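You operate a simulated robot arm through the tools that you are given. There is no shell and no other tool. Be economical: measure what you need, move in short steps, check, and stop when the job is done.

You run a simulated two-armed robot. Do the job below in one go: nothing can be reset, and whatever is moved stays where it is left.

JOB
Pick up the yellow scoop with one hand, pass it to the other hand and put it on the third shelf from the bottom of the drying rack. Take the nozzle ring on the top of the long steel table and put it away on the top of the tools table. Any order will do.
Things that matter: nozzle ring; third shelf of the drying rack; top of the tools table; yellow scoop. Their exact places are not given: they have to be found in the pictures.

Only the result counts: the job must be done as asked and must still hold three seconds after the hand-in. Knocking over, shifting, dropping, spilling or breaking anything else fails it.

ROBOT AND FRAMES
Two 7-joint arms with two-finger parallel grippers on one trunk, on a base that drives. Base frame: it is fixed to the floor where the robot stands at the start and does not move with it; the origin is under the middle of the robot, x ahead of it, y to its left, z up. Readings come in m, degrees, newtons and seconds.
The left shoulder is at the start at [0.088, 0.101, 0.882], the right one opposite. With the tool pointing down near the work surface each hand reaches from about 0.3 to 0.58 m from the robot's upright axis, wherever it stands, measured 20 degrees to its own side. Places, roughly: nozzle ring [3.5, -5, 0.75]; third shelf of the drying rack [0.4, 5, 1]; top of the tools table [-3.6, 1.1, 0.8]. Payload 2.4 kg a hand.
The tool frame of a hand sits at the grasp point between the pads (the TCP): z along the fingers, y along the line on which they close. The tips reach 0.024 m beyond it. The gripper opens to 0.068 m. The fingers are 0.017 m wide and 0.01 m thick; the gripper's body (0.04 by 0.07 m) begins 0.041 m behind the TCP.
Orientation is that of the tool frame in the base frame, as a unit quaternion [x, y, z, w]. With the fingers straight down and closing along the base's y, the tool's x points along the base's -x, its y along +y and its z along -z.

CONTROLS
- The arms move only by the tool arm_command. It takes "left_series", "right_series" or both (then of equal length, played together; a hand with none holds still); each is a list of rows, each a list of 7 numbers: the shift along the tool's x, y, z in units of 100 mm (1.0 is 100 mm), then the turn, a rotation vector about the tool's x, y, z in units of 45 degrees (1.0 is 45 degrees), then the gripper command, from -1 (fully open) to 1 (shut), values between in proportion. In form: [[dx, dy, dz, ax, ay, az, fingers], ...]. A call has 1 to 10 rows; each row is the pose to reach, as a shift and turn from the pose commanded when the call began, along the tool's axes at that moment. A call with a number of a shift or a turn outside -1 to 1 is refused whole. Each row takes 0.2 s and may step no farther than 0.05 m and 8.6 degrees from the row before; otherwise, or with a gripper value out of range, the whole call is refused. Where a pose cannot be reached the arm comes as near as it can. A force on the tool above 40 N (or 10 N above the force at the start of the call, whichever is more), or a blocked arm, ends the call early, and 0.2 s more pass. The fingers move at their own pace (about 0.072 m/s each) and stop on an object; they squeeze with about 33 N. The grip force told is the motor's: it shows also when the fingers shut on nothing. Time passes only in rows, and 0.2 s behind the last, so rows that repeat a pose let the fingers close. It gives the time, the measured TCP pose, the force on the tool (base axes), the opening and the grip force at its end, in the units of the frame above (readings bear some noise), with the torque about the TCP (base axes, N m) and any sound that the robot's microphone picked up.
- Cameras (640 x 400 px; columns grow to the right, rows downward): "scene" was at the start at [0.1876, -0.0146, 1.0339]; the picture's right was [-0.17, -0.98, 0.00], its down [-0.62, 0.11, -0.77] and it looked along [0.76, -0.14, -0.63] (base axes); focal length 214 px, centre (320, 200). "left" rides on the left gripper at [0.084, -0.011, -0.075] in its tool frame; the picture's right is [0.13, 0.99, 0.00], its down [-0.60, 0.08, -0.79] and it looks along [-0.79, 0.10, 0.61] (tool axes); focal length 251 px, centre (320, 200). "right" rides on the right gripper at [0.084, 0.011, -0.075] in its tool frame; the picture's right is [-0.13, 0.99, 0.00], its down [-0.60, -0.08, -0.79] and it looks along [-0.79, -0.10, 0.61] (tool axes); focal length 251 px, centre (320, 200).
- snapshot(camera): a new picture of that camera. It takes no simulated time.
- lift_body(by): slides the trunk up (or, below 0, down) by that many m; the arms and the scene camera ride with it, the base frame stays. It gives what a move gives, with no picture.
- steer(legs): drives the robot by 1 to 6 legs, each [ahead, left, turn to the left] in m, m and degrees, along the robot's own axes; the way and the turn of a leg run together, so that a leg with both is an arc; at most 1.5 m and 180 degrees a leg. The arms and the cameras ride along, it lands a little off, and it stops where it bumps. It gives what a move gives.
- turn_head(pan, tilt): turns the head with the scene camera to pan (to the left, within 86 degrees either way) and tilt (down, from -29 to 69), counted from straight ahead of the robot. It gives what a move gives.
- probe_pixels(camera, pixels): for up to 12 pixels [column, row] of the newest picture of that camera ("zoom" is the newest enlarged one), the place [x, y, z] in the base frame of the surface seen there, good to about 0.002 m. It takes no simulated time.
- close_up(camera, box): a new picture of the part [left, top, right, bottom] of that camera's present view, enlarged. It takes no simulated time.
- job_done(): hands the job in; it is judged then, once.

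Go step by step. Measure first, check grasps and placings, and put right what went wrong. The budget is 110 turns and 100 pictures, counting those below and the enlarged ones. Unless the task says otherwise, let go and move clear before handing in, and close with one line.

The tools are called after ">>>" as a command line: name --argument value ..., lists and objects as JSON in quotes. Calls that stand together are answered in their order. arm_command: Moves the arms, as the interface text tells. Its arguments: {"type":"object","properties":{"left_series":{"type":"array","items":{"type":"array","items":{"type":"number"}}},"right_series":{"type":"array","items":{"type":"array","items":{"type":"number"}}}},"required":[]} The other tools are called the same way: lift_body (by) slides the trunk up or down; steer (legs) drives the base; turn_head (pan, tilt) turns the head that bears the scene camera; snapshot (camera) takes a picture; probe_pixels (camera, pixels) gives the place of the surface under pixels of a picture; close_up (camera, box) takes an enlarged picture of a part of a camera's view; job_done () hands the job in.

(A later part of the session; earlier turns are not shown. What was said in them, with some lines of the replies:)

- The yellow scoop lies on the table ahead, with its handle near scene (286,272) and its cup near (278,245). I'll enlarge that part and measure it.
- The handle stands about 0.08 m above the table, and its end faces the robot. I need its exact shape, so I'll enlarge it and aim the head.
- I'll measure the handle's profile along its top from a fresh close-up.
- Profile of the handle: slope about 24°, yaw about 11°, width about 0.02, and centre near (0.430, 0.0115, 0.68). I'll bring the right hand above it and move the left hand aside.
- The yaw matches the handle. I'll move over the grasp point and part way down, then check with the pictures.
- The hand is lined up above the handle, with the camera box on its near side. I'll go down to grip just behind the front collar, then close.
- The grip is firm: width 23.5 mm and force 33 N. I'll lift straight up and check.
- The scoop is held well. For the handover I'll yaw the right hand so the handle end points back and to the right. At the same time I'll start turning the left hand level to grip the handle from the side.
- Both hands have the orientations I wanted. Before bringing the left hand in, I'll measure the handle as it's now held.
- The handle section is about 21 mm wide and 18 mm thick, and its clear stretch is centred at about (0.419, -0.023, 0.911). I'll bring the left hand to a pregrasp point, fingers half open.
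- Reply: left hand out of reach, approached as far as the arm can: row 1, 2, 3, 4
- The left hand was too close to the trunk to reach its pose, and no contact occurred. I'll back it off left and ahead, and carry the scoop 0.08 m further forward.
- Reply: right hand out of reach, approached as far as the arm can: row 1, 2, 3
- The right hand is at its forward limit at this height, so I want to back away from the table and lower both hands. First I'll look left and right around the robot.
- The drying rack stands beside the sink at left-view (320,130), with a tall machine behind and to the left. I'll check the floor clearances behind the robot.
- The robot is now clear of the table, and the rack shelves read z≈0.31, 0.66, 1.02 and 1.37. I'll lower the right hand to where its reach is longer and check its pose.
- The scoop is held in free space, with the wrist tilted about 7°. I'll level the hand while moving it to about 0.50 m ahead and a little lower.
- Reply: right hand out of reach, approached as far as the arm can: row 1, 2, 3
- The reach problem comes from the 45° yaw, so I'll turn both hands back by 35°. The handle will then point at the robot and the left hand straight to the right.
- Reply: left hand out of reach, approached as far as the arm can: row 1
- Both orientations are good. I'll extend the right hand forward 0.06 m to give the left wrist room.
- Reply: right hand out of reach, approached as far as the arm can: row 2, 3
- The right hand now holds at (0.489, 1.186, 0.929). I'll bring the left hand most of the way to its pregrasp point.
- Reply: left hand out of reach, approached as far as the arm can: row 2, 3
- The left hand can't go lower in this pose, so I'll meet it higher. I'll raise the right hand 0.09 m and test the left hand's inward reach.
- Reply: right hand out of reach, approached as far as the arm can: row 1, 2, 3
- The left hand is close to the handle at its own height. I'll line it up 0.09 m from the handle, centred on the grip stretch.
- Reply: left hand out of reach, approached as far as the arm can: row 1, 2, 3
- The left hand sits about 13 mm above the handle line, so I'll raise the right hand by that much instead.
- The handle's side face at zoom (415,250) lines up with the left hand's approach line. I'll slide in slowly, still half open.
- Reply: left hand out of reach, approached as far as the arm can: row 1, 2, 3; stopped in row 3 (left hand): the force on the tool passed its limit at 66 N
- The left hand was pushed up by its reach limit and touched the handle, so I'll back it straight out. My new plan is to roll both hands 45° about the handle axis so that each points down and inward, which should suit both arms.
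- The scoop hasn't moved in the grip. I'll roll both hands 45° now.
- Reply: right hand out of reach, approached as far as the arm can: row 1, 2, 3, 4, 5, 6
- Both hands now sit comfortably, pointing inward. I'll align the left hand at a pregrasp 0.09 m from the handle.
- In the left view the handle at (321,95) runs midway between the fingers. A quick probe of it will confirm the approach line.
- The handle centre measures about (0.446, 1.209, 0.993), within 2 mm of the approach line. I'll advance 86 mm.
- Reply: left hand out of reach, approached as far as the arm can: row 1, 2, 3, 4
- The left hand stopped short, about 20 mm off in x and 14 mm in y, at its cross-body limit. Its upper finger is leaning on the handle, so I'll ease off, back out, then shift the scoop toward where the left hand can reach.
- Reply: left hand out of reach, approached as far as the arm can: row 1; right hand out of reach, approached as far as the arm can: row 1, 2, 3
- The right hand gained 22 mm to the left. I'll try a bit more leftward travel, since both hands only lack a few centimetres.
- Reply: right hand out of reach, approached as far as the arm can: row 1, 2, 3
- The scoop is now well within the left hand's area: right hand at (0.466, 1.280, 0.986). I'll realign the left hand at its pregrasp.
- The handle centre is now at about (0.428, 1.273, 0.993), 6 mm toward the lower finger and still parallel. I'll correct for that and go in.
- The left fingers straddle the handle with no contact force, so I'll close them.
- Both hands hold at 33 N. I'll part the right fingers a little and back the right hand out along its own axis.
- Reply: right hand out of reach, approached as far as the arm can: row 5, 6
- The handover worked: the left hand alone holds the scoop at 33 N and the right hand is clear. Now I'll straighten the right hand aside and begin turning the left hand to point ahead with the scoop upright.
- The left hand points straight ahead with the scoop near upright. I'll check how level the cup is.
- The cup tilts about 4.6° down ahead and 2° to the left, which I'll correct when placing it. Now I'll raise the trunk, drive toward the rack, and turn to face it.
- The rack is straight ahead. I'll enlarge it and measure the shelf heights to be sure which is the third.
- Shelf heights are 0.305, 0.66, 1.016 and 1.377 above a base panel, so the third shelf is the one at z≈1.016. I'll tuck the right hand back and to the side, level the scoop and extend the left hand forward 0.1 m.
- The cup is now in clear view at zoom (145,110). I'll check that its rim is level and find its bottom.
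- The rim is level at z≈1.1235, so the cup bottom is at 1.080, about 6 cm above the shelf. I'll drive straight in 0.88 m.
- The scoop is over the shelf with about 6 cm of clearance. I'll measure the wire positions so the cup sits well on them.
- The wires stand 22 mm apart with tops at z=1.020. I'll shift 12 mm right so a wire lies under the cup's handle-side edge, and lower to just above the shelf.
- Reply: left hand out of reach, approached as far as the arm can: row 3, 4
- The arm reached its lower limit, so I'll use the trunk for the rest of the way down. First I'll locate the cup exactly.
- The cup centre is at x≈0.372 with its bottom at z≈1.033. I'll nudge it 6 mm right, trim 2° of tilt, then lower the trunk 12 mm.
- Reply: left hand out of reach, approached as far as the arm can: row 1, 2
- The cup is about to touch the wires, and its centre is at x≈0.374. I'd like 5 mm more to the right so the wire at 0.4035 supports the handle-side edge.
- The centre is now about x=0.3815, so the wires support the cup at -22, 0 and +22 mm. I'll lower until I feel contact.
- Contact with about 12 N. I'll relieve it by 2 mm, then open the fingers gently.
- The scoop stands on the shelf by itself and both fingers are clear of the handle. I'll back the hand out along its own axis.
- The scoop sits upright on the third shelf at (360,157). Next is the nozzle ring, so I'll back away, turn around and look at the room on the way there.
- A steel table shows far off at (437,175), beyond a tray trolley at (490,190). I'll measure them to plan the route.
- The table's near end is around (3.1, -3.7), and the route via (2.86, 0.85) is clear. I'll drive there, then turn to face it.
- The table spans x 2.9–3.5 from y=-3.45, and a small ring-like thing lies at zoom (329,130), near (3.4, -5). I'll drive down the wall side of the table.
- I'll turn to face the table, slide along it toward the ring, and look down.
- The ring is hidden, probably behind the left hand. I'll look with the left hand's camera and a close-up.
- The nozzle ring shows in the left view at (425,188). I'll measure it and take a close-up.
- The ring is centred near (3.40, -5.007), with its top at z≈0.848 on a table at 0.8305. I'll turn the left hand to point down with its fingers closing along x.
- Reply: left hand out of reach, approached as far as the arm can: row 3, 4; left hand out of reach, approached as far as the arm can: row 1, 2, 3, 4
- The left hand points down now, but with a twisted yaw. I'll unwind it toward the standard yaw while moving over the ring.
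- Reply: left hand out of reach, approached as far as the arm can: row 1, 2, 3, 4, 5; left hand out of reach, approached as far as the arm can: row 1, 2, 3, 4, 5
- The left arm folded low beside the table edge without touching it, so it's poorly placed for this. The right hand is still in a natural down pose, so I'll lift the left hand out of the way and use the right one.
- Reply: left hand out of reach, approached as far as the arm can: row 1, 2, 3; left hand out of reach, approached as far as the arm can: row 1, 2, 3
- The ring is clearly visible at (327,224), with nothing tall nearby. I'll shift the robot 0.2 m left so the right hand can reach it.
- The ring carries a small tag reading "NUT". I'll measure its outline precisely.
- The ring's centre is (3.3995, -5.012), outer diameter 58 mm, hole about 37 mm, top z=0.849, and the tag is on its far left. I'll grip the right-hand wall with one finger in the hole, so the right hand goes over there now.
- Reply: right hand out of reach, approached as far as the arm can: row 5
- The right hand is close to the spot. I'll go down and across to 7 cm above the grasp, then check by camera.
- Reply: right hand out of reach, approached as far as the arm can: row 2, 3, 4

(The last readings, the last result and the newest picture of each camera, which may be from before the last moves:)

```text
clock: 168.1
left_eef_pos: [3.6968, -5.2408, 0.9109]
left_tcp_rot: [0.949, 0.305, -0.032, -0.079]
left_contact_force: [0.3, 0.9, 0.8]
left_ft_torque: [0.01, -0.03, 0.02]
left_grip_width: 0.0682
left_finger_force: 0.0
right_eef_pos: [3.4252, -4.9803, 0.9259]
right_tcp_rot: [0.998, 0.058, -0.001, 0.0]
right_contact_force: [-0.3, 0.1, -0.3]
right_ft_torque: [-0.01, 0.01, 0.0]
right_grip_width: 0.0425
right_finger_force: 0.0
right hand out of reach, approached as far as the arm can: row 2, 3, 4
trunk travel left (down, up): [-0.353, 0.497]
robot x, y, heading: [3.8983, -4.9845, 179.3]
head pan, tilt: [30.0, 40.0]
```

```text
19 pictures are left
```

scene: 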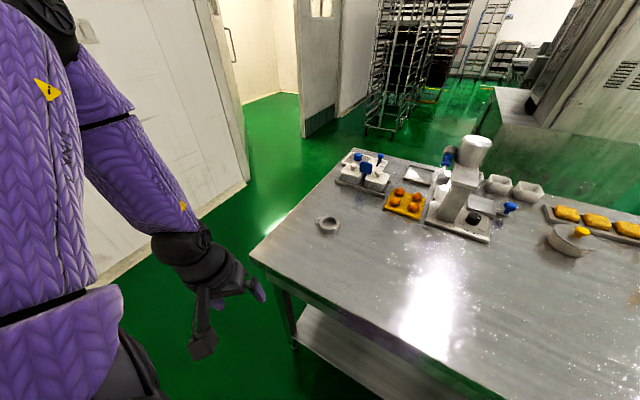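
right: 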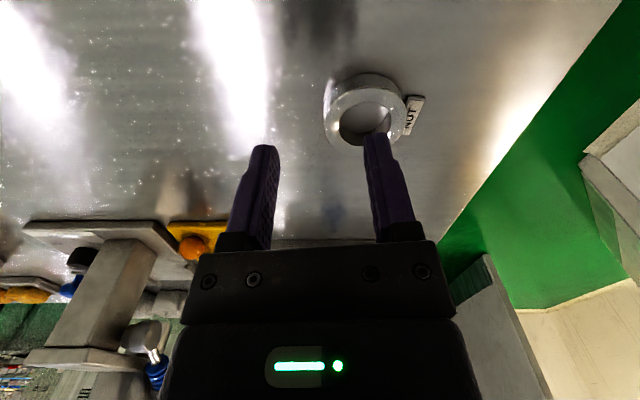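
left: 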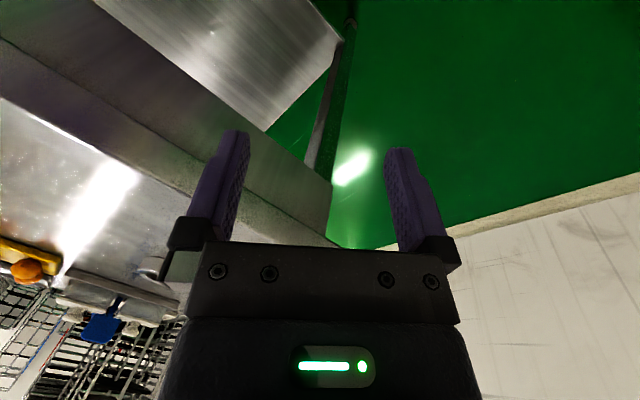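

The right hand is 28 mm short ahead, so I'll creep the base forward by that much.

>>> steer --legs '[[0.03, 0.008, 0]]'

```text
clock: 169.0
left_eef_pos: [3.6663, -5.2486, 0.9098]
left_tcp_rot: [0.949, 0.304, -0.031, -0.08]
left_contact_force: [0.4, 0.7, -0.4]
left_ft_torque: [0.02, -0.02, -0.01]
left_grip_width: 0.0681
left_finger_force: 0.1
right_eef_pos: [3.3935, -4.9882, 0.925]
right_tcp_rot: [0.998, 0.059, 0.0, 0.0]
right_contact_force: [0.2, 0.6, 0.2]
right_ft_torque: [0.02, 0.0, -0.01]
right_grip_width: 0.0424
right_finger_force: 0.1
trunk travel left (down, up): [-0.353, 0.497]
robot x, y, heading: [3.8678, -4.9908, 179.5]
head pan, tilt: [30.0, 40.0]
```

The right hand now stands within 3 mm of the target, with the inner finger over the hole's centre. I'll go down and close.

>>> arm_command --right_series '[[0.03, 0, 0.3, 0, 0, 0, -0.25], [0.03, 0, 0.5, 0, 0, 0, -0.25], [0.03, 0, 0.6, 0, 0, 0, -0.25], [0.03, 0, 0.68, 0, 0, 0, -0.25]]'

>>> close_up --camera "right" --box '[220, 40, 480, 260]'

```text
clock: 170.0
left_eef_pos: [3.6681, -5.2496, 0.9107]
left_tcp_rot: [0.948, 0.305, -0.033, -0.081]
left_contact_force: [-0.3, 0.0, -0.2]
left_ft_torque: [0.0, -0.02, -0.03]
left_grip_width: 0.068
left_finger_force: 0.1
right_eef_pos: [3.4072, -4.9857, 0.8593]
right_tcp_rot: [0.998, 0.058, 0.0, 0.0]
right_contact_force: [0.0, 0.7, 0.0]
right_ft_torque: [0.0, 0.06, 0.01]
right_grip_width: 0.0426
right_finger_force: 0.1
right hand out of reach, approached as far as the arm can: row 2, 3, 4
trunk travel left (down, up): [-0.353, 0.497]
robot x, y, heading: [3.8652, -4.9868, 179.6]
head pan, tilt: [30.0, 40.0]
```

```text
1.82 times, centred on (350, 150) of right
```

zoom: 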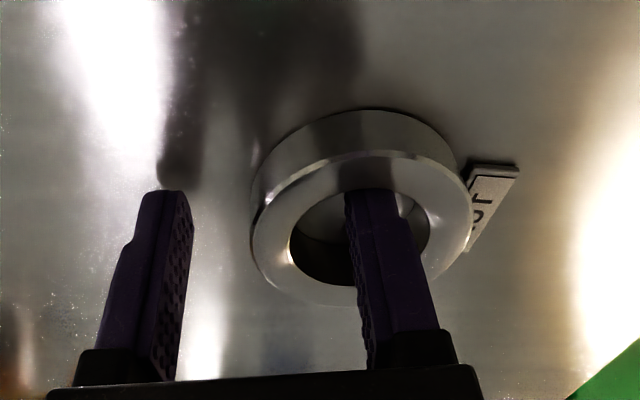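

The finger is inside the hole, but the hand slipped 8 mm back as it hit its reach limit. I'll ease the base forward 8 mm to centre it.

>>> steer --legs '[[0.008, 0, 0]]'

```text
clock: 170.7
left_eef_pos: [3.6595, -5.247, 0.9096]
left_tcp_rot: [0.948, 0.305, -0.031, -0.08]
left_contact_force: [-0.6, 0.0, 0.6]
left_ft_torque: [-0.02, 0.03, 0.0]
left_grip_width: 0.0679
left_finger_force: 0.1
right_eef_pos: [3.3976, -4.9855, 0.8586]
right_tcp_rot: [0.998, 0.058, 0.0, 0.0]
right_contact_force: [0.4, -0.3, -0.3]
right_ft_torque: [0.03, 0.01, -0.03]
right_grip_width: 0.0427
right_finger_force: 0.0
trunk travel left (down, up): [-0.353, 0.497]
robot x, y, heading: [3.8607, -4.9898, 179.7]
head pan, tilt: [30.0, 40.0]
```

The hand is centred at x=3.3976, so I'll close on the wall.

>>> arm_command --right_series '[[0, 0, 0, 0, 0, 0, 0.3], [0, 0, 0, 0, 0, 0, 1], [0, 0, 0, 0, 0, 0, 1], [0, 0, 0, 0, 0, 0, 1]]'

>>> close_up --camera "right" --box '[220, 40, 480, 260]'

```text
clock: 171.7
left_eef_pos: [3.6593, -5.2474, 0.9109]
left_tcp_rot: [0.949, 0.305, -0.032, -0.079]
left_contact_force: [-0.8, 0.3, 0.6]
left_ft_torque: [-0.01, 0.01, -0.03]
left_grip_width: 0.068
left_finger_force: 0.1
right_eef_pos: [3.3991, -4.9844, 0.859]
right_tcp_rot: [0.998, 0.06, 0.0, 0.0]
right_contact_force: [0.4, 0.4, 0.5]
right_ft_torque: [0.08, 0.04, 0.0]
right_grip_width: 0.012
right_finger_force: 33.1
trunk travel left (down, up): [-0.353, 0.497]
robot x, y, heading: [3.8552, -4.9836, 179.5]
head pan, tilt: [30.0, 40.0]
```

```text
1.82 times, centred on (350, 150) of right
```

zoom: 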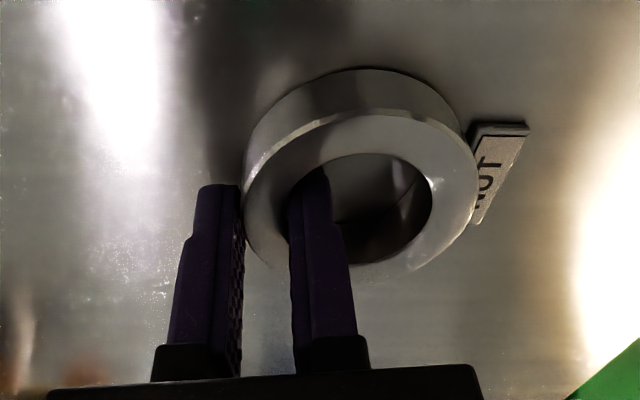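

The wall is gripped: width 12 mm and force 33 N. I'll lift it straight up with the trunk and check.

>>> lift_body --by 0.12

>>> snapshot --camera "right"

```text
clock: 173.2
left_eef_pos: [3.6595, -5.2497, 1.0298]
left_tcp_rot: [0.949, 0.304, -0.031, -0.082]
left_contact_force: [-0.1, 0.5, 0.0]
left_ft_torque: [-0.03, -0.01, 0.02]
left_grip_width: 0.0679
left_finger_force: 0.1
right_eef_pos: [3.398, -4.9854, 0.9976]
right_tcp_rot: [0.998, 0.057, -0.021, 0.0]
right_contact_force: [0.2, -0.6, -1.2]
right_ft_torque: [0.04, 0.05, 0.0]
right_grip_width: 0.0118
right_finger_force: 32.2
trunk travel left (down, up): [-0.473, 0.377]
robot x, y, heading: [3.8551, -4.9891, 179.6]
head pan, tilt: [30.0, 40.0]
```

```text
16 pictures are left
```

right: 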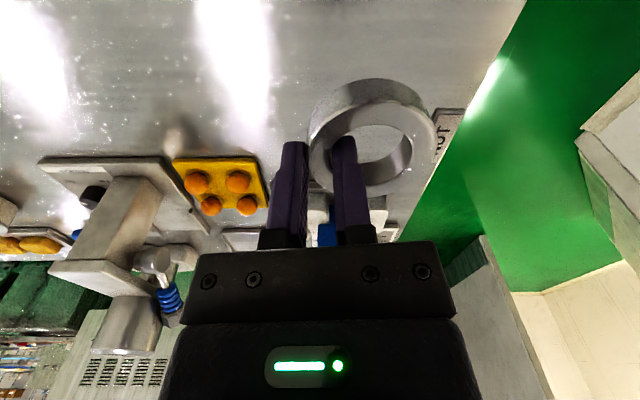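

The ring is off the table in the right hand, with its tag attached. I'll back out and carry it along the wall side toward the open floor.

>>> steer --legs '[[-0.25, 0, 0], [0, -1.5, 0], [0, -1.5, 0], [0, -0.9, 0], [1.0, -1.0, 0], [1.0, -1.0, 0]]'

>>> turn_head --pan 0 --tilt 15

>>> snapshot --camera "scene"

```text
clock: 206.6
left_eef_pos: [1.9565, 0.6335, 1.0293]
left_tcp_rot: [0.947, 0.309, -0.032, -0.082]
left_contact_force: [0.5, -0.3, -0.2]
left_ft_torque: [-0.02, -0.02, -0.03]
left_grip_width: 0.0678
left_finger_force: 0.0
right_eef_pos: [1.6929, 0.895, 0.9976]
right_tcp_rot: [0.998, 0.063, -0.021, 0.0]
right_contact_force: [-0.5, 0.3, -1.7]
right_ft_torque: [0.06, -0.06, -0.01]
right_grip_width: 0.0122
right_finger_force: 32.9
trunk travel left (down, up): [-0.473, 0.377]
robot x, y, heading: [2.1532, 0.8937, -179.8]
head pan, tilt: [30.0, 40.0]
```

```text
clock: 207.6
left_eef_pos: [1.9569, 0.6324, 1.0303]
left_tcp_rot: [0.947, 0.31, -0.032, -0.08]
left_contact_force: [1.1, -0.4, -0.3]
left_ft_torque: [0.01, 0.03, 0.04]
left_grip_width: 0.0679
left_finger_force: 0.0
right_eef_pos: [1.6932, 0.8955, 0.9973]
right_tcp_rot: [0.998, 0.063, -0.021, 0.0]
right_contact_force: [-0.4, -0.1, 0.1]
right_ft_torque: [0.02, 0.02, -0.01]
right_grip_width: 0.012
right_finger_force: 32.5
trunk travel left (down, up): [-0.473, 0.377]
robot x, y, heading: [2.1526, 0.8996, -179.9]
head pan, tilt: [0.0, 15.0]
```

```text
15 pictures are left
```

scene: 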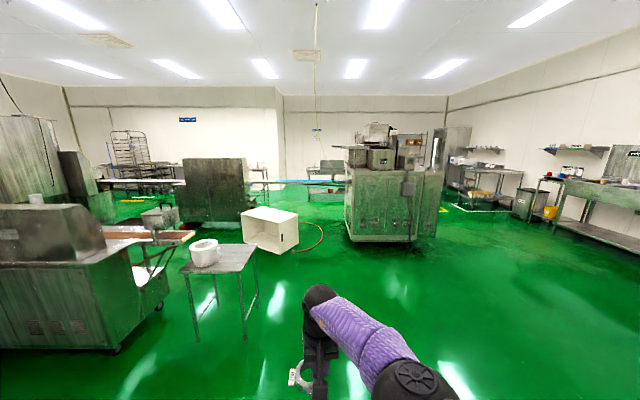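

A white tub stands on the floor at (270,228), and there are candidate tables at (325,175) and (490,185). I'll enlarge and measure to find the tools table.

>>> close_up --camera "scene" --box '[240, 130, 560, 260]'

>>> probe_pixels --camera "scene" --pixels '[[325, 163], [318, 172], [330, 190], [298, 182], [492, 175], [520, 215], [345, 238], [412, 243], [436, 235], [285, 253], [245, 215], [297, 215]]'

```text
2.00 times, centred on (400, 195) of scene
```

zoom: 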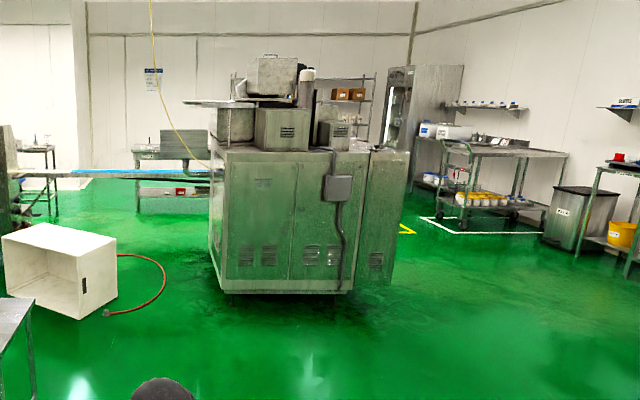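

```text
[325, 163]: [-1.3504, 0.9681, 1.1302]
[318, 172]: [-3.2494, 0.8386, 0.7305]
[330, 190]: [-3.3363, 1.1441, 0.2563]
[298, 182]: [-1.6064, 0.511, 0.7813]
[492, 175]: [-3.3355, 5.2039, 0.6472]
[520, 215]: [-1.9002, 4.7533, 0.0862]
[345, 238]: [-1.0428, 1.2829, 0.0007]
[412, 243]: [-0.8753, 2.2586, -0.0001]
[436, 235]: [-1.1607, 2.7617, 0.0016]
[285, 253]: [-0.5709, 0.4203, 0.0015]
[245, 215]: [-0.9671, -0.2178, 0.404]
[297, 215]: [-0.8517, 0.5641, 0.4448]
```

The tools table is the bench near (-3.3, 1.1), behind the machine and conveyor. I'll go around the machine's right side at y≈3.5.

>>> steer --legs '[[1.3, -1.4, 0], [0.6, -1.2, 0], [1.3, 0, 0]]'

>>> turn_head --pan 25 --tilt 18

>>> snapshot --camera "scene"

```text
refused: leg 1 is longer than a leg can be; nothing moved
```

```text
clock: 208.4
left_eef_pos: [1.958, 0.6337, 1.03]
left_tcp_rot: [0.947, 0.309, -0.032, -0.082]
left_contact_force: [0.7, -0.3, -0.6]
left_ft_torque: [0.0, 0.01, 0.03]
left_grip_width: 0.0679
left_finger_force: 0.1
right_eef_pos: [1.6932, 0.8952, 0.9967]
right_tcp_rot: [0.998, 0.063, -0.021, 0.0]
right_contact_force: [-0.4, 1.0, -1.3]
right_ft_torque: [0.01, -0.01, 0.0]
right_grip_width: 0.0123
right_finger_force: 32.7
trunk travel left (down, up): [-0.473, 0.377]
robot x, y, heading: [2.1541, 0.8986, -180.0]
head pan, tilt: [25.0, 18.0]
```

```text
13 pictures are left
```

scene: 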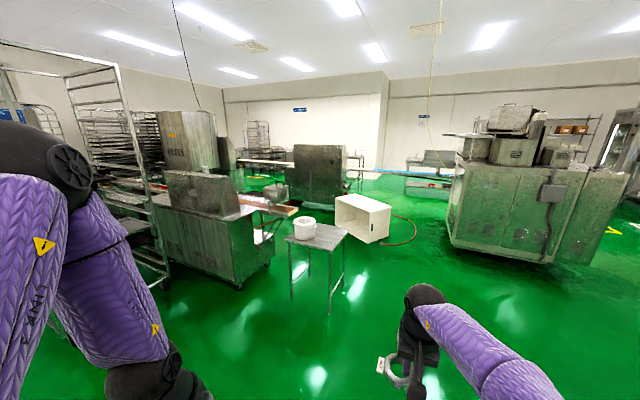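

The leg was too long, so nothing moved. I'll repeat the route with shorter legs.

>>> steer --legs '[[0.9, -1.1, 0], [0.9, -1.1, 0], [0.1, -0.4, 0], [1.3, 0, 0]]'

>>> snapshot --camera "scene"

```text
clock: 230.5
left_eef_pos: [-1.2483, 3.2362, 1.03]
left_tcp_rot: [0.947, 0.31, -0.032, -0.081]
left_contact_force: [0.0, -0.4, -0.6]
left_ft_torque: [-0.02, 0.0, -0.01]
left_grip_width: 0.0679
left_finger_force: 0.1
right_eef_pos: [-1.512, 3.4969, 0.9981]
right_tcp_rot: [0.998, 0.064, -0.022, 0.0]
right_contact_force: [-0.4, 0.2, -1.6]
right_ft_torque: [0.05, 0.0, 0.01]
right_grip_width: 0.012
right_finger_force: 32.6
trunk travel left (down, up): [-0.473, 0.377]
robot x, y, heading: [-1.0507, 3.4985, -179.7]
head pan, tilt: [25.0, 18.0]
```

```text
12 pictures are left
```

scene: 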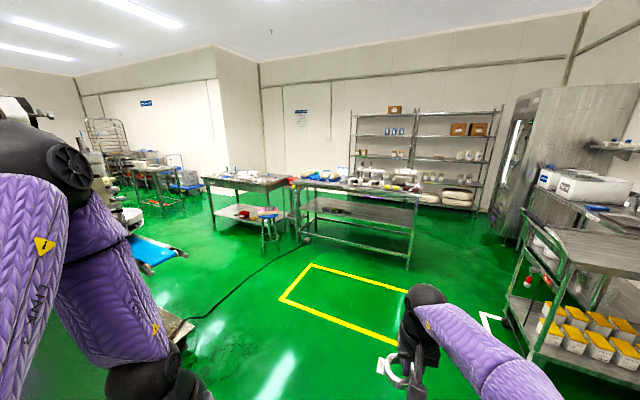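

Two tables show at (245,185) and (355,190). I'll measure both to tell which is the tools table.

>>> close_up --camera "scene" --box '[190, 150, 440, 270]'

>>> probe_pixels --camera "scene" --pixels '[[210, 182], [240, 180], [278, 187], [288, 180], [320, 185], [350, 192], [410, 197], [300, 187], [405, 268], [308, 240], [215, 232], [275, 245]]'

```text
2.56 times, centred on (315, 210) of scene
```

zoom: 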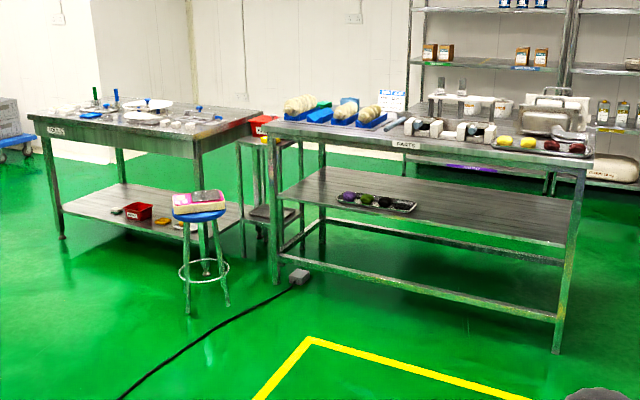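

```text
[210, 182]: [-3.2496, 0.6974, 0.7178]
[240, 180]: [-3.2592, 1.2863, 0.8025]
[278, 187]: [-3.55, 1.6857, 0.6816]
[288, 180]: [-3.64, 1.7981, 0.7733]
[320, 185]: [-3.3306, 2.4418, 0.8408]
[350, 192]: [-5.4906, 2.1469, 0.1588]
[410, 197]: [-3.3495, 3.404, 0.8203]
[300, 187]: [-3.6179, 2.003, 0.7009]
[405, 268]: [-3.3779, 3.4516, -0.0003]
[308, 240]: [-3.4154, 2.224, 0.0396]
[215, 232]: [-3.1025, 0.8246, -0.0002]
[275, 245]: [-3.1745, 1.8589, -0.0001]
```

The left table bears the label "TOOLS": front edge x≈-3.25, y from 0.7 to 1.7, with a stool at (-3.15, 1.8). I'll drive nearer and look left toward it.

>>> steer --legs '[[1.3, 0.1, 0]]'

>>> turn_head --pan 65 --tilt 22

>>> snapshot --camera "scene"

```text
clock: 237.0
left_eef_pos: [-2.5313, 3.1224, 1.0295]
left_tcp_rot: [0.945, 0.314, -0.032, -0.082]
left_contact_force: [0.1, 0.4, 0.0]
left_ft_torque: [0.0, 0.0, 0.0]
left_grip_width: 0.0679
left_finger_force: 0.0
right_eef_pos: [-2.798, 3.3796, 0.9985]
right_tcp_rot: [0.997, 0.068, -0.021, -0.001]
right_contact_force: [-0.2, -0.8, -0.8]
right_ft_torque: [0.05, -0.01, 0.01]
right_grip_width: 0.0118
right_finger_force: 32.8
trunk travel left (down, up): [-0.473, 0.377]
robot x, y, heading: [-2.341, 3.3837, -179.5]
head pan, tilt: [25.0, 18.0]
```

```text
clock: 238.1
left_eef_pos: [-2.5308, 3.1218, 1.0307]
left_tcp_rot: [0.945, 0.314, -0.033, -0.081]
left_contact_force: [-0.4, -0.4, -0.6]
left_ft_torque: [-0.01, 0.01, -0.01]
left_grip_width: 0.0678
left_finger_force: 0.1
right_eef_pos: [-2.798, 3.381, 0.9982]
right_tcp_rot: [0.997, 0.068, -0.021, -0.001]
right_contact_force: [1.0, -0.6, -1.0]
right_ft_torque: [0.0, 0.0, -0.01]
right_grip_width: 0.0118
right_finger_force: 32.4
trunk travel left (down, up): [-0.473, 0.377]
robot x, y, heading: [-2.3373, 3.3835, -179.3]
head pan, tilt: [65.0, 22.0]
```

```text
10 pictures are left
```

scene: 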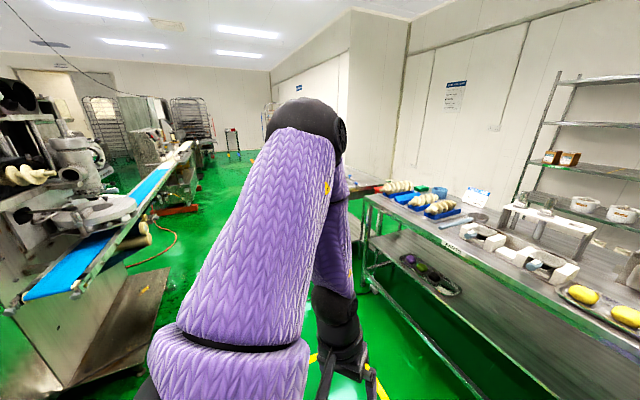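

>>> probe_pixels --camera "scene" --pixels '[[90, 280], [25, 300], [190, 150], [140, 215], [140, 330], [90, 380], [170, 225], [190, 260], [372, 195], [365, 280], [235, 155], [150, 290]]'

```text
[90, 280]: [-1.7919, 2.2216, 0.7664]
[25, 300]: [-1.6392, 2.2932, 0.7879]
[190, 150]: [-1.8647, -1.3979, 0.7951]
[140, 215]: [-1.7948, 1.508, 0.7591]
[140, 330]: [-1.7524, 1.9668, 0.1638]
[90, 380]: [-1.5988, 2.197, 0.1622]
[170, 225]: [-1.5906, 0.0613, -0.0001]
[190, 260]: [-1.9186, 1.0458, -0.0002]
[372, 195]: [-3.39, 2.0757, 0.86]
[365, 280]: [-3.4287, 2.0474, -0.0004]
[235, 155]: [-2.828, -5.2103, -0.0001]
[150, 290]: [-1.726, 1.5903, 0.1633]
```

The corridor between the conveyor (x≈-1.87) and the tables (x≈-3.25) is about 1.4 m wide. I'll slide left along x≈-2.45 to face the tools table.

>>> steer --legs '[[0.1, 0, -0.7], [0, 1.2, 0], [0, 0.95, 0]]'

>>> turn_head --pan 0 --tilt 28

>>> snapshot --camera "scene"

```text
clock: 249.5
left_eef_pos: [-2.6173, 0.9651, 1.0305]
left_tcp_rot: [0.946, 0.311, -0.032, -0.08]
left_contact_force: [0.4, -0.4, 0.1]
left_ft_torque: [-0.01, -0.02, 0.0]
left_grip_width: 0.0681
left_finger_force: 0.0
right_eef_pos: [-2.884, 1.2245, 0.998]
right_tcp_rot: [0.998, 0.065, -0.021, -0.002]
right_contact_force: [-0.1, 0.5, -1.6]
right_ft_torque: [0.03, 0.01, 0.0]
right_grip_width: 0.0117
right_finger_force: 32.4
trunk travel left (down, up): [-0.473, 0.377]
robot x, y, heading: [-2.4251, 1.2308, -179.5]
head pan, tilt: [65.0, 22.0]
```

```text
clock: 250.9
left_eef_pos: [-2.6179, 0.9659, 1.0298]
left_tcp_rot: [0.946, 0.311, -0.032, -0.081]
left_contact_force: [0.1, 0.3, -0.1]
left_ft_torque: [0.0, 0.01, -0.05]
left_grip_width: 0.0679
left_finger_force: 0.1
right_eef_pos: [-2.8852, 1.2253, 0.9987]
right_tcp_rot: [0.998, 0.065, -0.021, 0.001]
right_contact_force: [0.1, 0.5, -1.2]
right_ft_torque: [0.01, -0.01, 0.03]
right_grip_width: 0.0119
right_finger_force: 32.5
trunk travel left (down, up): [-0.473, 0.377]
robot x, y, heading: [-2.4256, 1.2302, -179.6]
head pan, tilt: [0.0, 28.0]
```

```text
9 pictures are left
```

scene: 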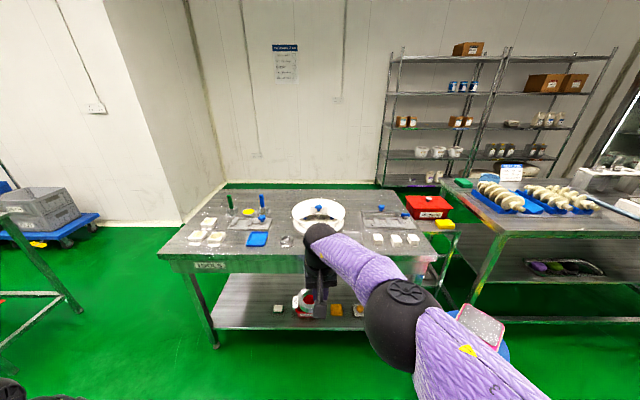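

I'm facing the TOOLS table and need a free spot on its top. A close-up will help.

>>> close_up --camera "scene" --box '[160, 180, 450, 280]'

>>> probe_pixels --camera "zoom" --pixels '[[20, 172], [100, 172], [200, 165], [260, 160], [300, 165], [150, 140], [245, 130], [280, 140], [400, 165], [460, 160], [540, 165], [480, 130]]'

```text
2.21 times, centred on (305, 230) of scene
```

zoom: 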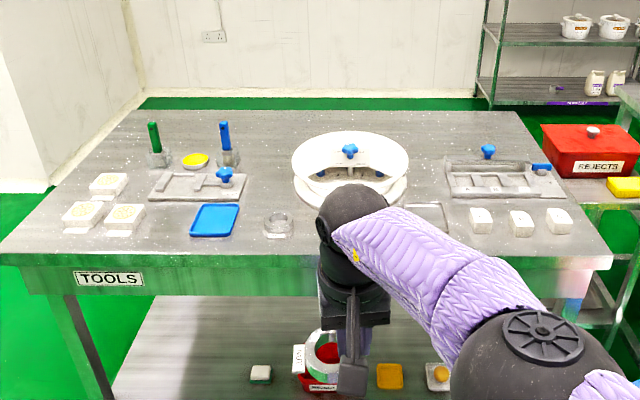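

```text
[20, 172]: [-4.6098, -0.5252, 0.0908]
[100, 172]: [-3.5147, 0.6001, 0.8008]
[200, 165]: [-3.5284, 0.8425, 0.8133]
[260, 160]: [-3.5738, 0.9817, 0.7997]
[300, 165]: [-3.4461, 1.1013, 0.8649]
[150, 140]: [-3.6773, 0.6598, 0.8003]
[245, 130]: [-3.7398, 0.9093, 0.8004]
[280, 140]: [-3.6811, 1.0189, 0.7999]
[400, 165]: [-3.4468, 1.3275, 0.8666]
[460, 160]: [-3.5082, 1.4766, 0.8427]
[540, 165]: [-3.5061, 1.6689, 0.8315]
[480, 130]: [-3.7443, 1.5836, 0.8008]
```

>>> probe_pixels --camera "zoom" --pixels '[[165, 251], [146, 222], [133, 233], [192, 234], [234, 236], [265, 234], [295, 232], [302, 222], [405, 212], [445, 230], [470, 228], [300, 250]]'

```text
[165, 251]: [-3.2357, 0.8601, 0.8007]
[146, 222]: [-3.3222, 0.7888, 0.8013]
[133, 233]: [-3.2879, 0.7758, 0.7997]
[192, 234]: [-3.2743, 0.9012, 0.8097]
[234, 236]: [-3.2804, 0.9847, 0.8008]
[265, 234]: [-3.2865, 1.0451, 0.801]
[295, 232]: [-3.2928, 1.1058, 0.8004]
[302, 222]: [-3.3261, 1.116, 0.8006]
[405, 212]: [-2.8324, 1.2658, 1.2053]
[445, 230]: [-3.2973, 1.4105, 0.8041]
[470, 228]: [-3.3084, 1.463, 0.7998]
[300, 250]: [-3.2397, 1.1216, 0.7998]
```

A free patch lies between the small dish (y≤1.11) and the label (y≥1.35), in front of the white bowl. I'll aim the ring's centre at (-3.28, 1.225), drive up and look from the right camera.

>>> steer --legs '[[0.3, -0.022, -0.3]]'

>>> snapshot --camera "right"

```text
clock: 252.9
left_eef_pos: [-2.9221, 0.9874, 1.0303]
left_tcp_rot: [0.947, 0.308, -0.032, -0.081]
left_contact_force: [0.2, 0.0, 0.4]
left_ft_torque: [0.03, 0.03, 0.02]
left_grip_width: 0.068
left_finger_force: 0.0
right_eef_pos: [-3.1855, 1.2491, 0.9971]
right_tcp_rot: [0.998, 0.061, -0.021, -0.001]
right_contact_force: [0.2, 0.2, -1.6]
right_ft_torque: [0.0, 0.0, 0.01]
right_grip_width: 0.0115
right_finger_force: 31.9
trunk travel left (down, up): [-0.473, 0.377]
robot x, y, heading: [-2.7254, 1.2509, -179.9]
head pan, tilt: [0.0, 28.0]
```

```text
7 pictures are left
```

right: 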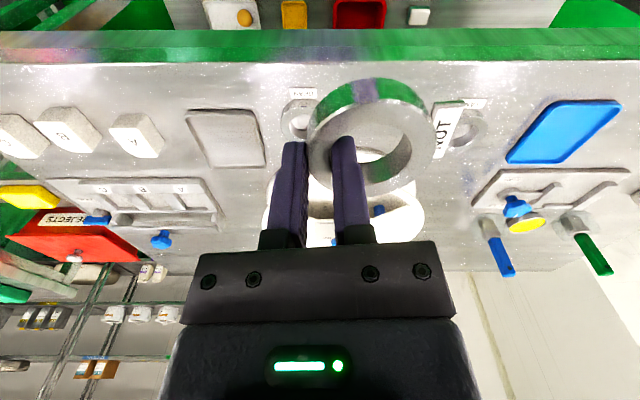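

A second small dish with a label sits in that patch at (298,118). I'll measure the objects along the front to find the real gap.

>>> probe_pixels --camera "right" --pixels '[[283, 115], [300, 90], [318, 92], [296, 140], [188, 112], [250, 112], [265, 165], [485, 125], [465, 102], [515, 160], [559, 100], [268, 95]]'

>>> close_up --camera "right" --box '[180, 60, 600, 260]'

```text
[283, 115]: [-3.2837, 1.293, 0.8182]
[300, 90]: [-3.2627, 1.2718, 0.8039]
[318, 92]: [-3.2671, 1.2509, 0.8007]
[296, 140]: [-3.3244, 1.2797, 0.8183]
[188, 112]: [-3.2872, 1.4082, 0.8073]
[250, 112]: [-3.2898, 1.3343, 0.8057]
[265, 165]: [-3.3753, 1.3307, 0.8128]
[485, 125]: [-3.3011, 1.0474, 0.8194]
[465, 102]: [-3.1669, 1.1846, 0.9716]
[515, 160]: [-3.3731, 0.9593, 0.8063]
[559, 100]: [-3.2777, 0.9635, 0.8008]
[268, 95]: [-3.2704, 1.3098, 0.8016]
```

```text
1.52 times, centred on (390, 160) of right
```

zoom: 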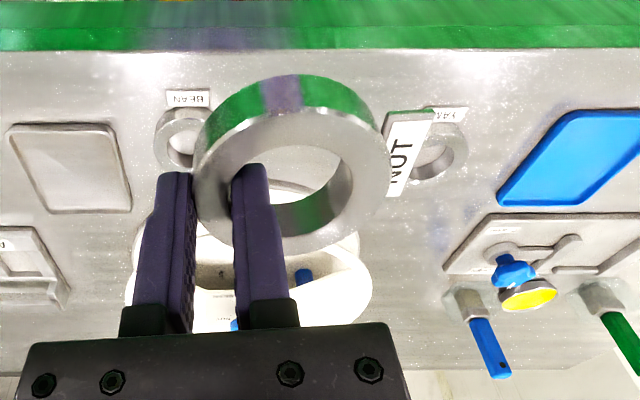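

The gap between the two small dishes runs y 1.11–1.25. I'll set the ring's centre at (-3.285, 1.18), which means 0.10 m ahead and 0.045 m left.

>>> steer --legs '[[0.102, 0.045, 0]]'

>>> lift_body --by -0.11

>>> snapshot --camera "right"

```text
clock: 254.1
left_eef_pos: [-3.0239, 0.9422, 1.0305]
left_tcp_rot: [0.947, 0.309, -0.031, -0.082]
left_contact_force: [0.2, -0.5, -0.8]
left_ft_torque: [-0.02, -0.01, 0.01]
left_grip_width: 0.0679
left_finger_force: 0.1
right_eef_pos: [-3.2881, 1.2032, 0.9978]
right_tcp_rot: [0.998, 0.063, -0.021, -0.001]
right_contact_force: [-0.2, 0.2, -1.4]
right_ft_torque: [0.0, 0.03, 0.0]
right_grip_width: 0.0116
right_finger_force: 32.2
trunk travel left (down, up): [-0.473, 0.377]
robot x, y, heading: [-2.8298, 1.2055, -180.1]
head pan, tilt: [0.0, 28.0]
```

```text
clock: 255.5
left_eef_pos: [-3.0222, 0.9423, 0.9198]
left_tcp_rot: [0.947, 0.309, -0.032, -0.081]
left_contact_force: [-0.1, -0.3, 0.3]
left_ft_torque: [0.0, -0.01, -0.01]
left_grip_width: 0.0679
left_finger_force: 0.2
right_eef_pos: [-3.2873, 1.2022, 0.8874]
right_tcp_rot: [0.998, 0.063, -0.022, -0.001]
right_contact_force: [-0.5, -0.5, -2.3]
right_ft_torque: [0.0, 0.01, 0.0]
right_grip_width: 0.0115
right_finger_force: 32.3
trunk travel left (down, up): [-0.363, 0.487]
robot x, y, heading: [-2.8279, 1.2063, -180.2]
head pan, tilt: [0.0, 28.0]
```

```text
5 pictures are left
```

right: 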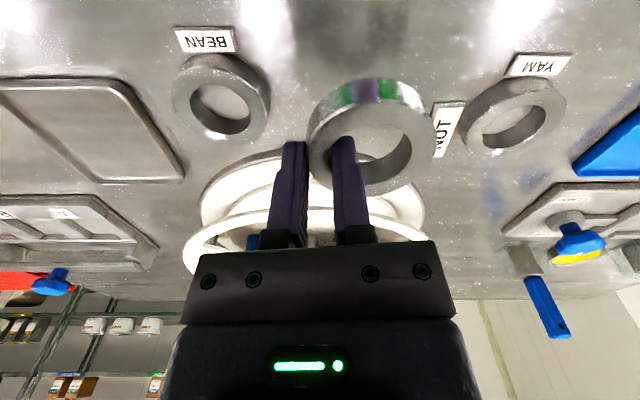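

The ring hangs between the BEAN and YAM rings, with the bowl's foot behind. I'll measure those clearances.

>>> probe_pixels --camera "right" --pixels '[[268, 95], [240, 135], [464, 120], [475, 148], [285, 152], [240, 165], [212, 195], [430, 200], [410, 185], [365, 82], [320, 130], [434, 140]]'

```text
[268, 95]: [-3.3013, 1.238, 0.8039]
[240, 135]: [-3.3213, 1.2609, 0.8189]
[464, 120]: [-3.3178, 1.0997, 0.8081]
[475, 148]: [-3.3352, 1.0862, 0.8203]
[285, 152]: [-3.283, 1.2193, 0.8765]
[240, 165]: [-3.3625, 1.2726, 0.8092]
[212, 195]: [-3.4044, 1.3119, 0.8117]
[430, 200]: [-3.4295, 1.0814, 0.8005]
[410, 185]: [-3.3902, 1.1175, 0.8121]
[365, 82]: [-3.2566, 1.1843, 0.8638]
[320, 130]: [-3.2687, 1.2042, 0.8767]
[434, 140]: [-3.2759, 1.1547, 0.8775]
```

Clearances are good: 19 mm or more to BEAN, about 30 mm to YAM and 25 mm to the bowl. The ring's bottom is at z≈0.858, so I'll lower 53 mm and then feel for the table.

>>> lift_body --by -0.053

>>> lift_body --by -0.004

```text
clock: 256.5
left_eef_pos: [-3.0251, 0.9414, 0.8647]
left_tcp_rot: [0.947, 0.309, -0.027, -0.081]
left_contact_force: [0.6, 0.2, -0.6]
left_ft_torque: [0.03, 0.02, 0.01]
left_grip_width: 0.0678
left_finger_force: 0.1
right_eef_pos: [-3.2864, 1.2031, 0.8344]
right_tcp_rot: [0.998, 0.062, -0.023, -0.001]
right_contact_force: [0.1, 0.3, -1.6]
right_ft_torque: [0.02, 0.02, 0.01]
right_grip_width: 0.0115
right_finger_force: 32.4
trunk travel left (down, up): [-0.31, 0.54]
robot x, y, heading: [-2.8319, 1.2025, -180.0]
head pan, tilt: [0.0, 28.0]
```

```text
clock: 257.0
left_eef_pos: [-3.0248, 0.9407, 0.8607]
left_tcp_rot: [0.947, 0.309, -0.026, -0.08]
left_contact_force: [0.2, -0.4, 0.6]
left_ft_torque: [-0.02, 0.02, 0.04]
left_grip_width: 0.0682
left_finger_force: 0.1
right_eef_pos: [-3.2873, 1.2019, 0.8303]
right_tcp_rot: [0.998, 0.062, -0.021, 0.0]
right_contact_force: [-0.6, -0.2, -0.7]
right_ft_torque: [-0.02, -0.02, 0.02]
right_grip_width: 0.0115
right_finger_force: 32.1
trunk travel left (down, up): [-0.306, 0.544]
robot x, y, heading: [-2.8303, 1.2033, -179.9]
head pan, tilt: [0.0, 28.0]
```

>>> lift_body --by -0.002

```text
clock: 257.5
left_eef_pos: [-3.0235, 0.9413, 0.858]
left_tcp_rot: [0.947, 0.308, -0.026, -0.08]
left_contact_force: [0.0, -0.6, -0.5]
left_ft_torque: [0.03, -0.02, -0.01]
left_grip_width: 0.0681
left_finger_force: 0.0
right_eef_pos: [-3.2866, 1.2032, 0.8306]
right_tcp_rot: [0.998, 0.063, -0.023, -0.001]
right_contact_force: [-2.9, 0.2, 16.8]
right_ft_torque: [-0.22, -0.38, -0.01]
right_grip_width: 0.012
right_finger_force: 32.3
trunk travel left (down, up): [-0.304, 0.546]
robot x, y, heading: [-2.8246, 1.2065, -180.0]
head pan, tilt: [0.0, 28.0]
```

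Touchdown at 17 N. I'll relieve it by 1 mm and open gently, only as far as needed.

>>> lift_body --by 0.001

>>> arm_command --right_series '[[0, 0, 0, 0, 0, 0, 0.5], [0, 0, 0, 0, 0, 0, 0.3], [0, 0, 0, 0, 0, 0, 0.18], [0, 0, 0, 0, 0, 0, 0.18]]'

>>> close_up --camera "right" --box '[220, 40, 480, 260]'

```text
clock: 258.0
left_eef_pos: [-3.0245, 0.9416, 0.8602]
left_tcp_rot: [0.947, 0.31, -0.024, -0.08]
left_contact_force: [1.0, -0.1, -1.0]
left_ft_torque: [0.01, 0.04, 0.04]
left_grip_width: 0.0682
left_finger_force: 0.1
right_eef_pos: [-3.2875, 1.2042, 0.8299]
right_tcp_rot: [0.998, 0.064, -0.022, -0.001]
right_contact_force: [-4.2, 0.5, 10.6]
right_ft_torque: [-0.12, -0.19, -0.05]
right_grip_width: 0.0117
right_finger_force: 32.4
trunk travel left (down, up): [-0.305, 0.544]
robot x, y, heading: [-2.8274, 1.2041, -179.8]
head pan, tilt: [0.0, 28.0]
```

```text
clock: 259.0
left_eef_pos: [-3.024, 0.9408, 0.8588]
left_tcp_rot: [0.947, 0.309, -0.026, -0.08]
left_contact_force: [-0.5, -0.9, -0.4]
left_ft_torque: [0.02, -0.01, 0.0]
left_grip_width: 0.0681
left_finger_force: 0.1
right_eef_pos: [-3.2869, 1.2041, 0.8304]
right_tcp_rot: [0.998, 0.063, -0.021, -0.001]
right_contact_force: [-0.2, 0.1, 0.2]
right_ft_torque: [0.01, 0.0, 0.01]
right_grip_width: 0.0279
right_finger_force: 0.1
trunk travel left (down, up): [-0.305, 0.544]
robot x, y, heading: [-2.8263, 1.2071, -179.9]
head pan, tilt: [0.0, 28.0]
```

```text
1.82 times, centred on (350, 150) of right
```

zoom: 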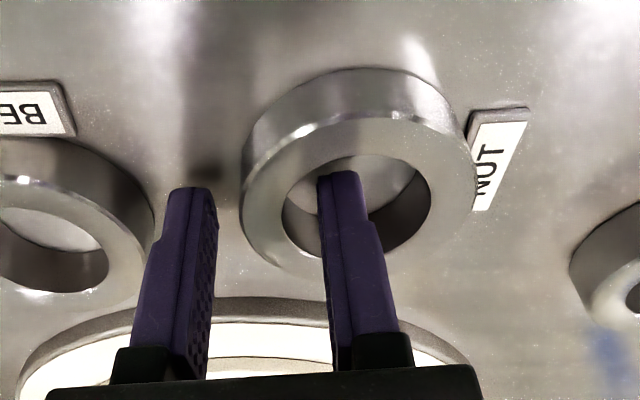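

The ring is down and both fingers are clear of it. I'll lift straight up with the trunk, back away and take a last look.

>>> lift_body --by 0.1

>>> steer --legs '[[-0.35, 0, 0]]'

>>> close_up --camera "scene" --box '[160, 170, 450, 330]'

```text
clock: 260.4
left_eef_pos: [-3.0246, 0.9393, 0.9586]
left_tcp_rot: [0.948, 0.308, -0.025, -0.08]
left_contact_force: [0.4, 0.0, 0.4]
left_ft_torque: [-0.01, -0.02, 0.01]
left_grip_width: 0.0679
left_finger_force: 0.1
right_eef_pos: [-3.2866, 1.2039, 0.9294]
right_tcp_rot: [0.998, 0.062, -0.02, 0.0]
right_contact_force: [0.0, 0.6, -0.6]
right_ft_torque: [0.0, 0.03, 0.0]
right_grip_width: 0.0278
right_finger_force: 0.0
trunk travel left (down, up): [-0.405, 0.444]
robot x, y, heading: [-2.8254, 1.2041, -180.0]
head pan, tilt: [0.0, 28.0]
```

```text
clock: 262.6
left_eef_pos: [-2.6779, 0.9425, 0.9594]
left_tcp_rot: [0.947, 0.308, -0.026, -0.081]
left_contact_force: [-0.1, 0.4, 0.5]
left_ft_torque: [0.0, 0.0, 0.05]
left_grip_width: 0.0681
left_finger_force: 0.1
right_eef_pos: [-2.9393, 1.2048, 0.9303]
right_tcp_rot: [0.998, 0.061, -0.022, 0.0]
right_contact_force: [0.0, -0.9, -0.2]
right_ft_torque: [-0.03, 0.05, 0.0]
right_grip_width: 0.028
right_finger_force: 0.0
trunk travel left (down, up): [-0.405, 0.444]
robot x, y, heading: [-2.48, 1.204, 180.1]
head pan, tilt: [0.0, 28.0]
```

```text
2.21 times, centred on (305, 250) of scene
```

zoom: 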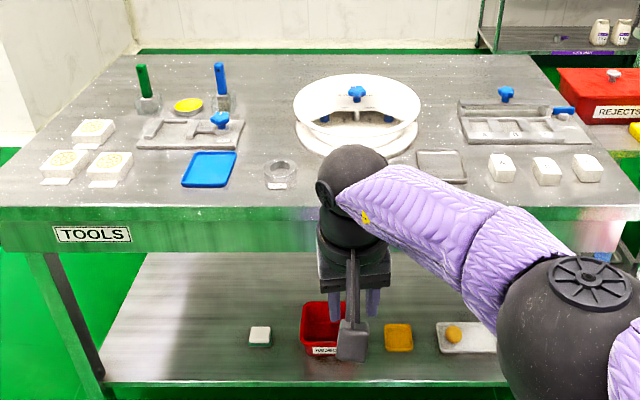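

The right hand is empty but hides the ring in this view. The right camera should show it.

>>> snapshot --camera "right"

```text
2 pictures are left
```

right: 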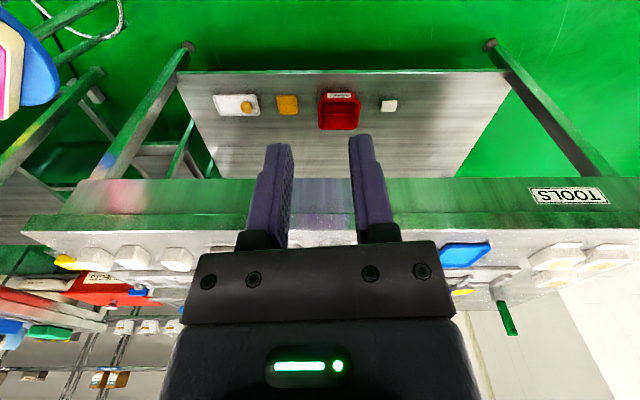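

The palm blocks that view too. I'll move the right hand 0.1 m aside and use one more close-up.

>>> arm_command --right_series '[[0.2, -0.3, 0, 0, 0, 0, 0.18], [0.4, -0.65, 0, 0, 0, 0, 0.18], [0.6, -1.0, 0, 0, 0, 0, 0.18]]'

>>> close_up --camera "scene" --box '[220, 190, 420, 290]'

```text
clock: 263.4
left_eef_pos: [-2.678, 0.9415, 0.9599]
left_tcp_rot: [0.947, 0.309, -0.025, -0.081]
left_contact_force: [-0.4, -0.3, 0.5]
left_ft_torque: [0.02, 0.03, 0.0]
left_grip_width: 0.068
left_finger_force: 0.2
right_eef_pos: [-2.8918, 1.3124, 0.9281]
right_tcp_rot: [0.998, 0.062, -0.022, -0.001]
right_contact_force: [0.8, -0.4, -0.6]
right_ft_torque: [-0.02, 0.02, 0.03]
right_grip_width: 0.0277
right_finger_force: 0.1
trunk travel left (down, up): [-0.405, 0.444]
robot x, y, heading: [-2.4811, 1.2058, 180.0]
head pan, tilt: [0.0, 28.0]
```

```text
3.20 times, centred on (320, 240) of scene
```

zoom: 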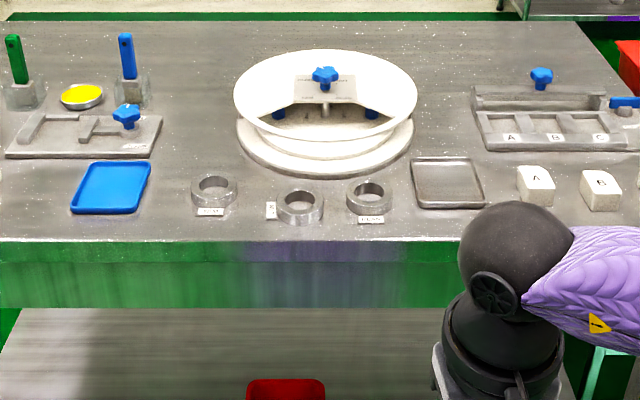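

The nozzle ring lies flat on the tools table between the two other rings, at zoom (298,207), and nothing else was moved. The scoop is on the third shelf and both hands are clear, so I'm handing in.

>>> job_done

```text
The job is handed in.
```

The job is handed in: the right hand passed the yellow scoop to the left, which set it upright on the drying rack's third shelf, and the nozzle ring lies flat on top of the tools table.
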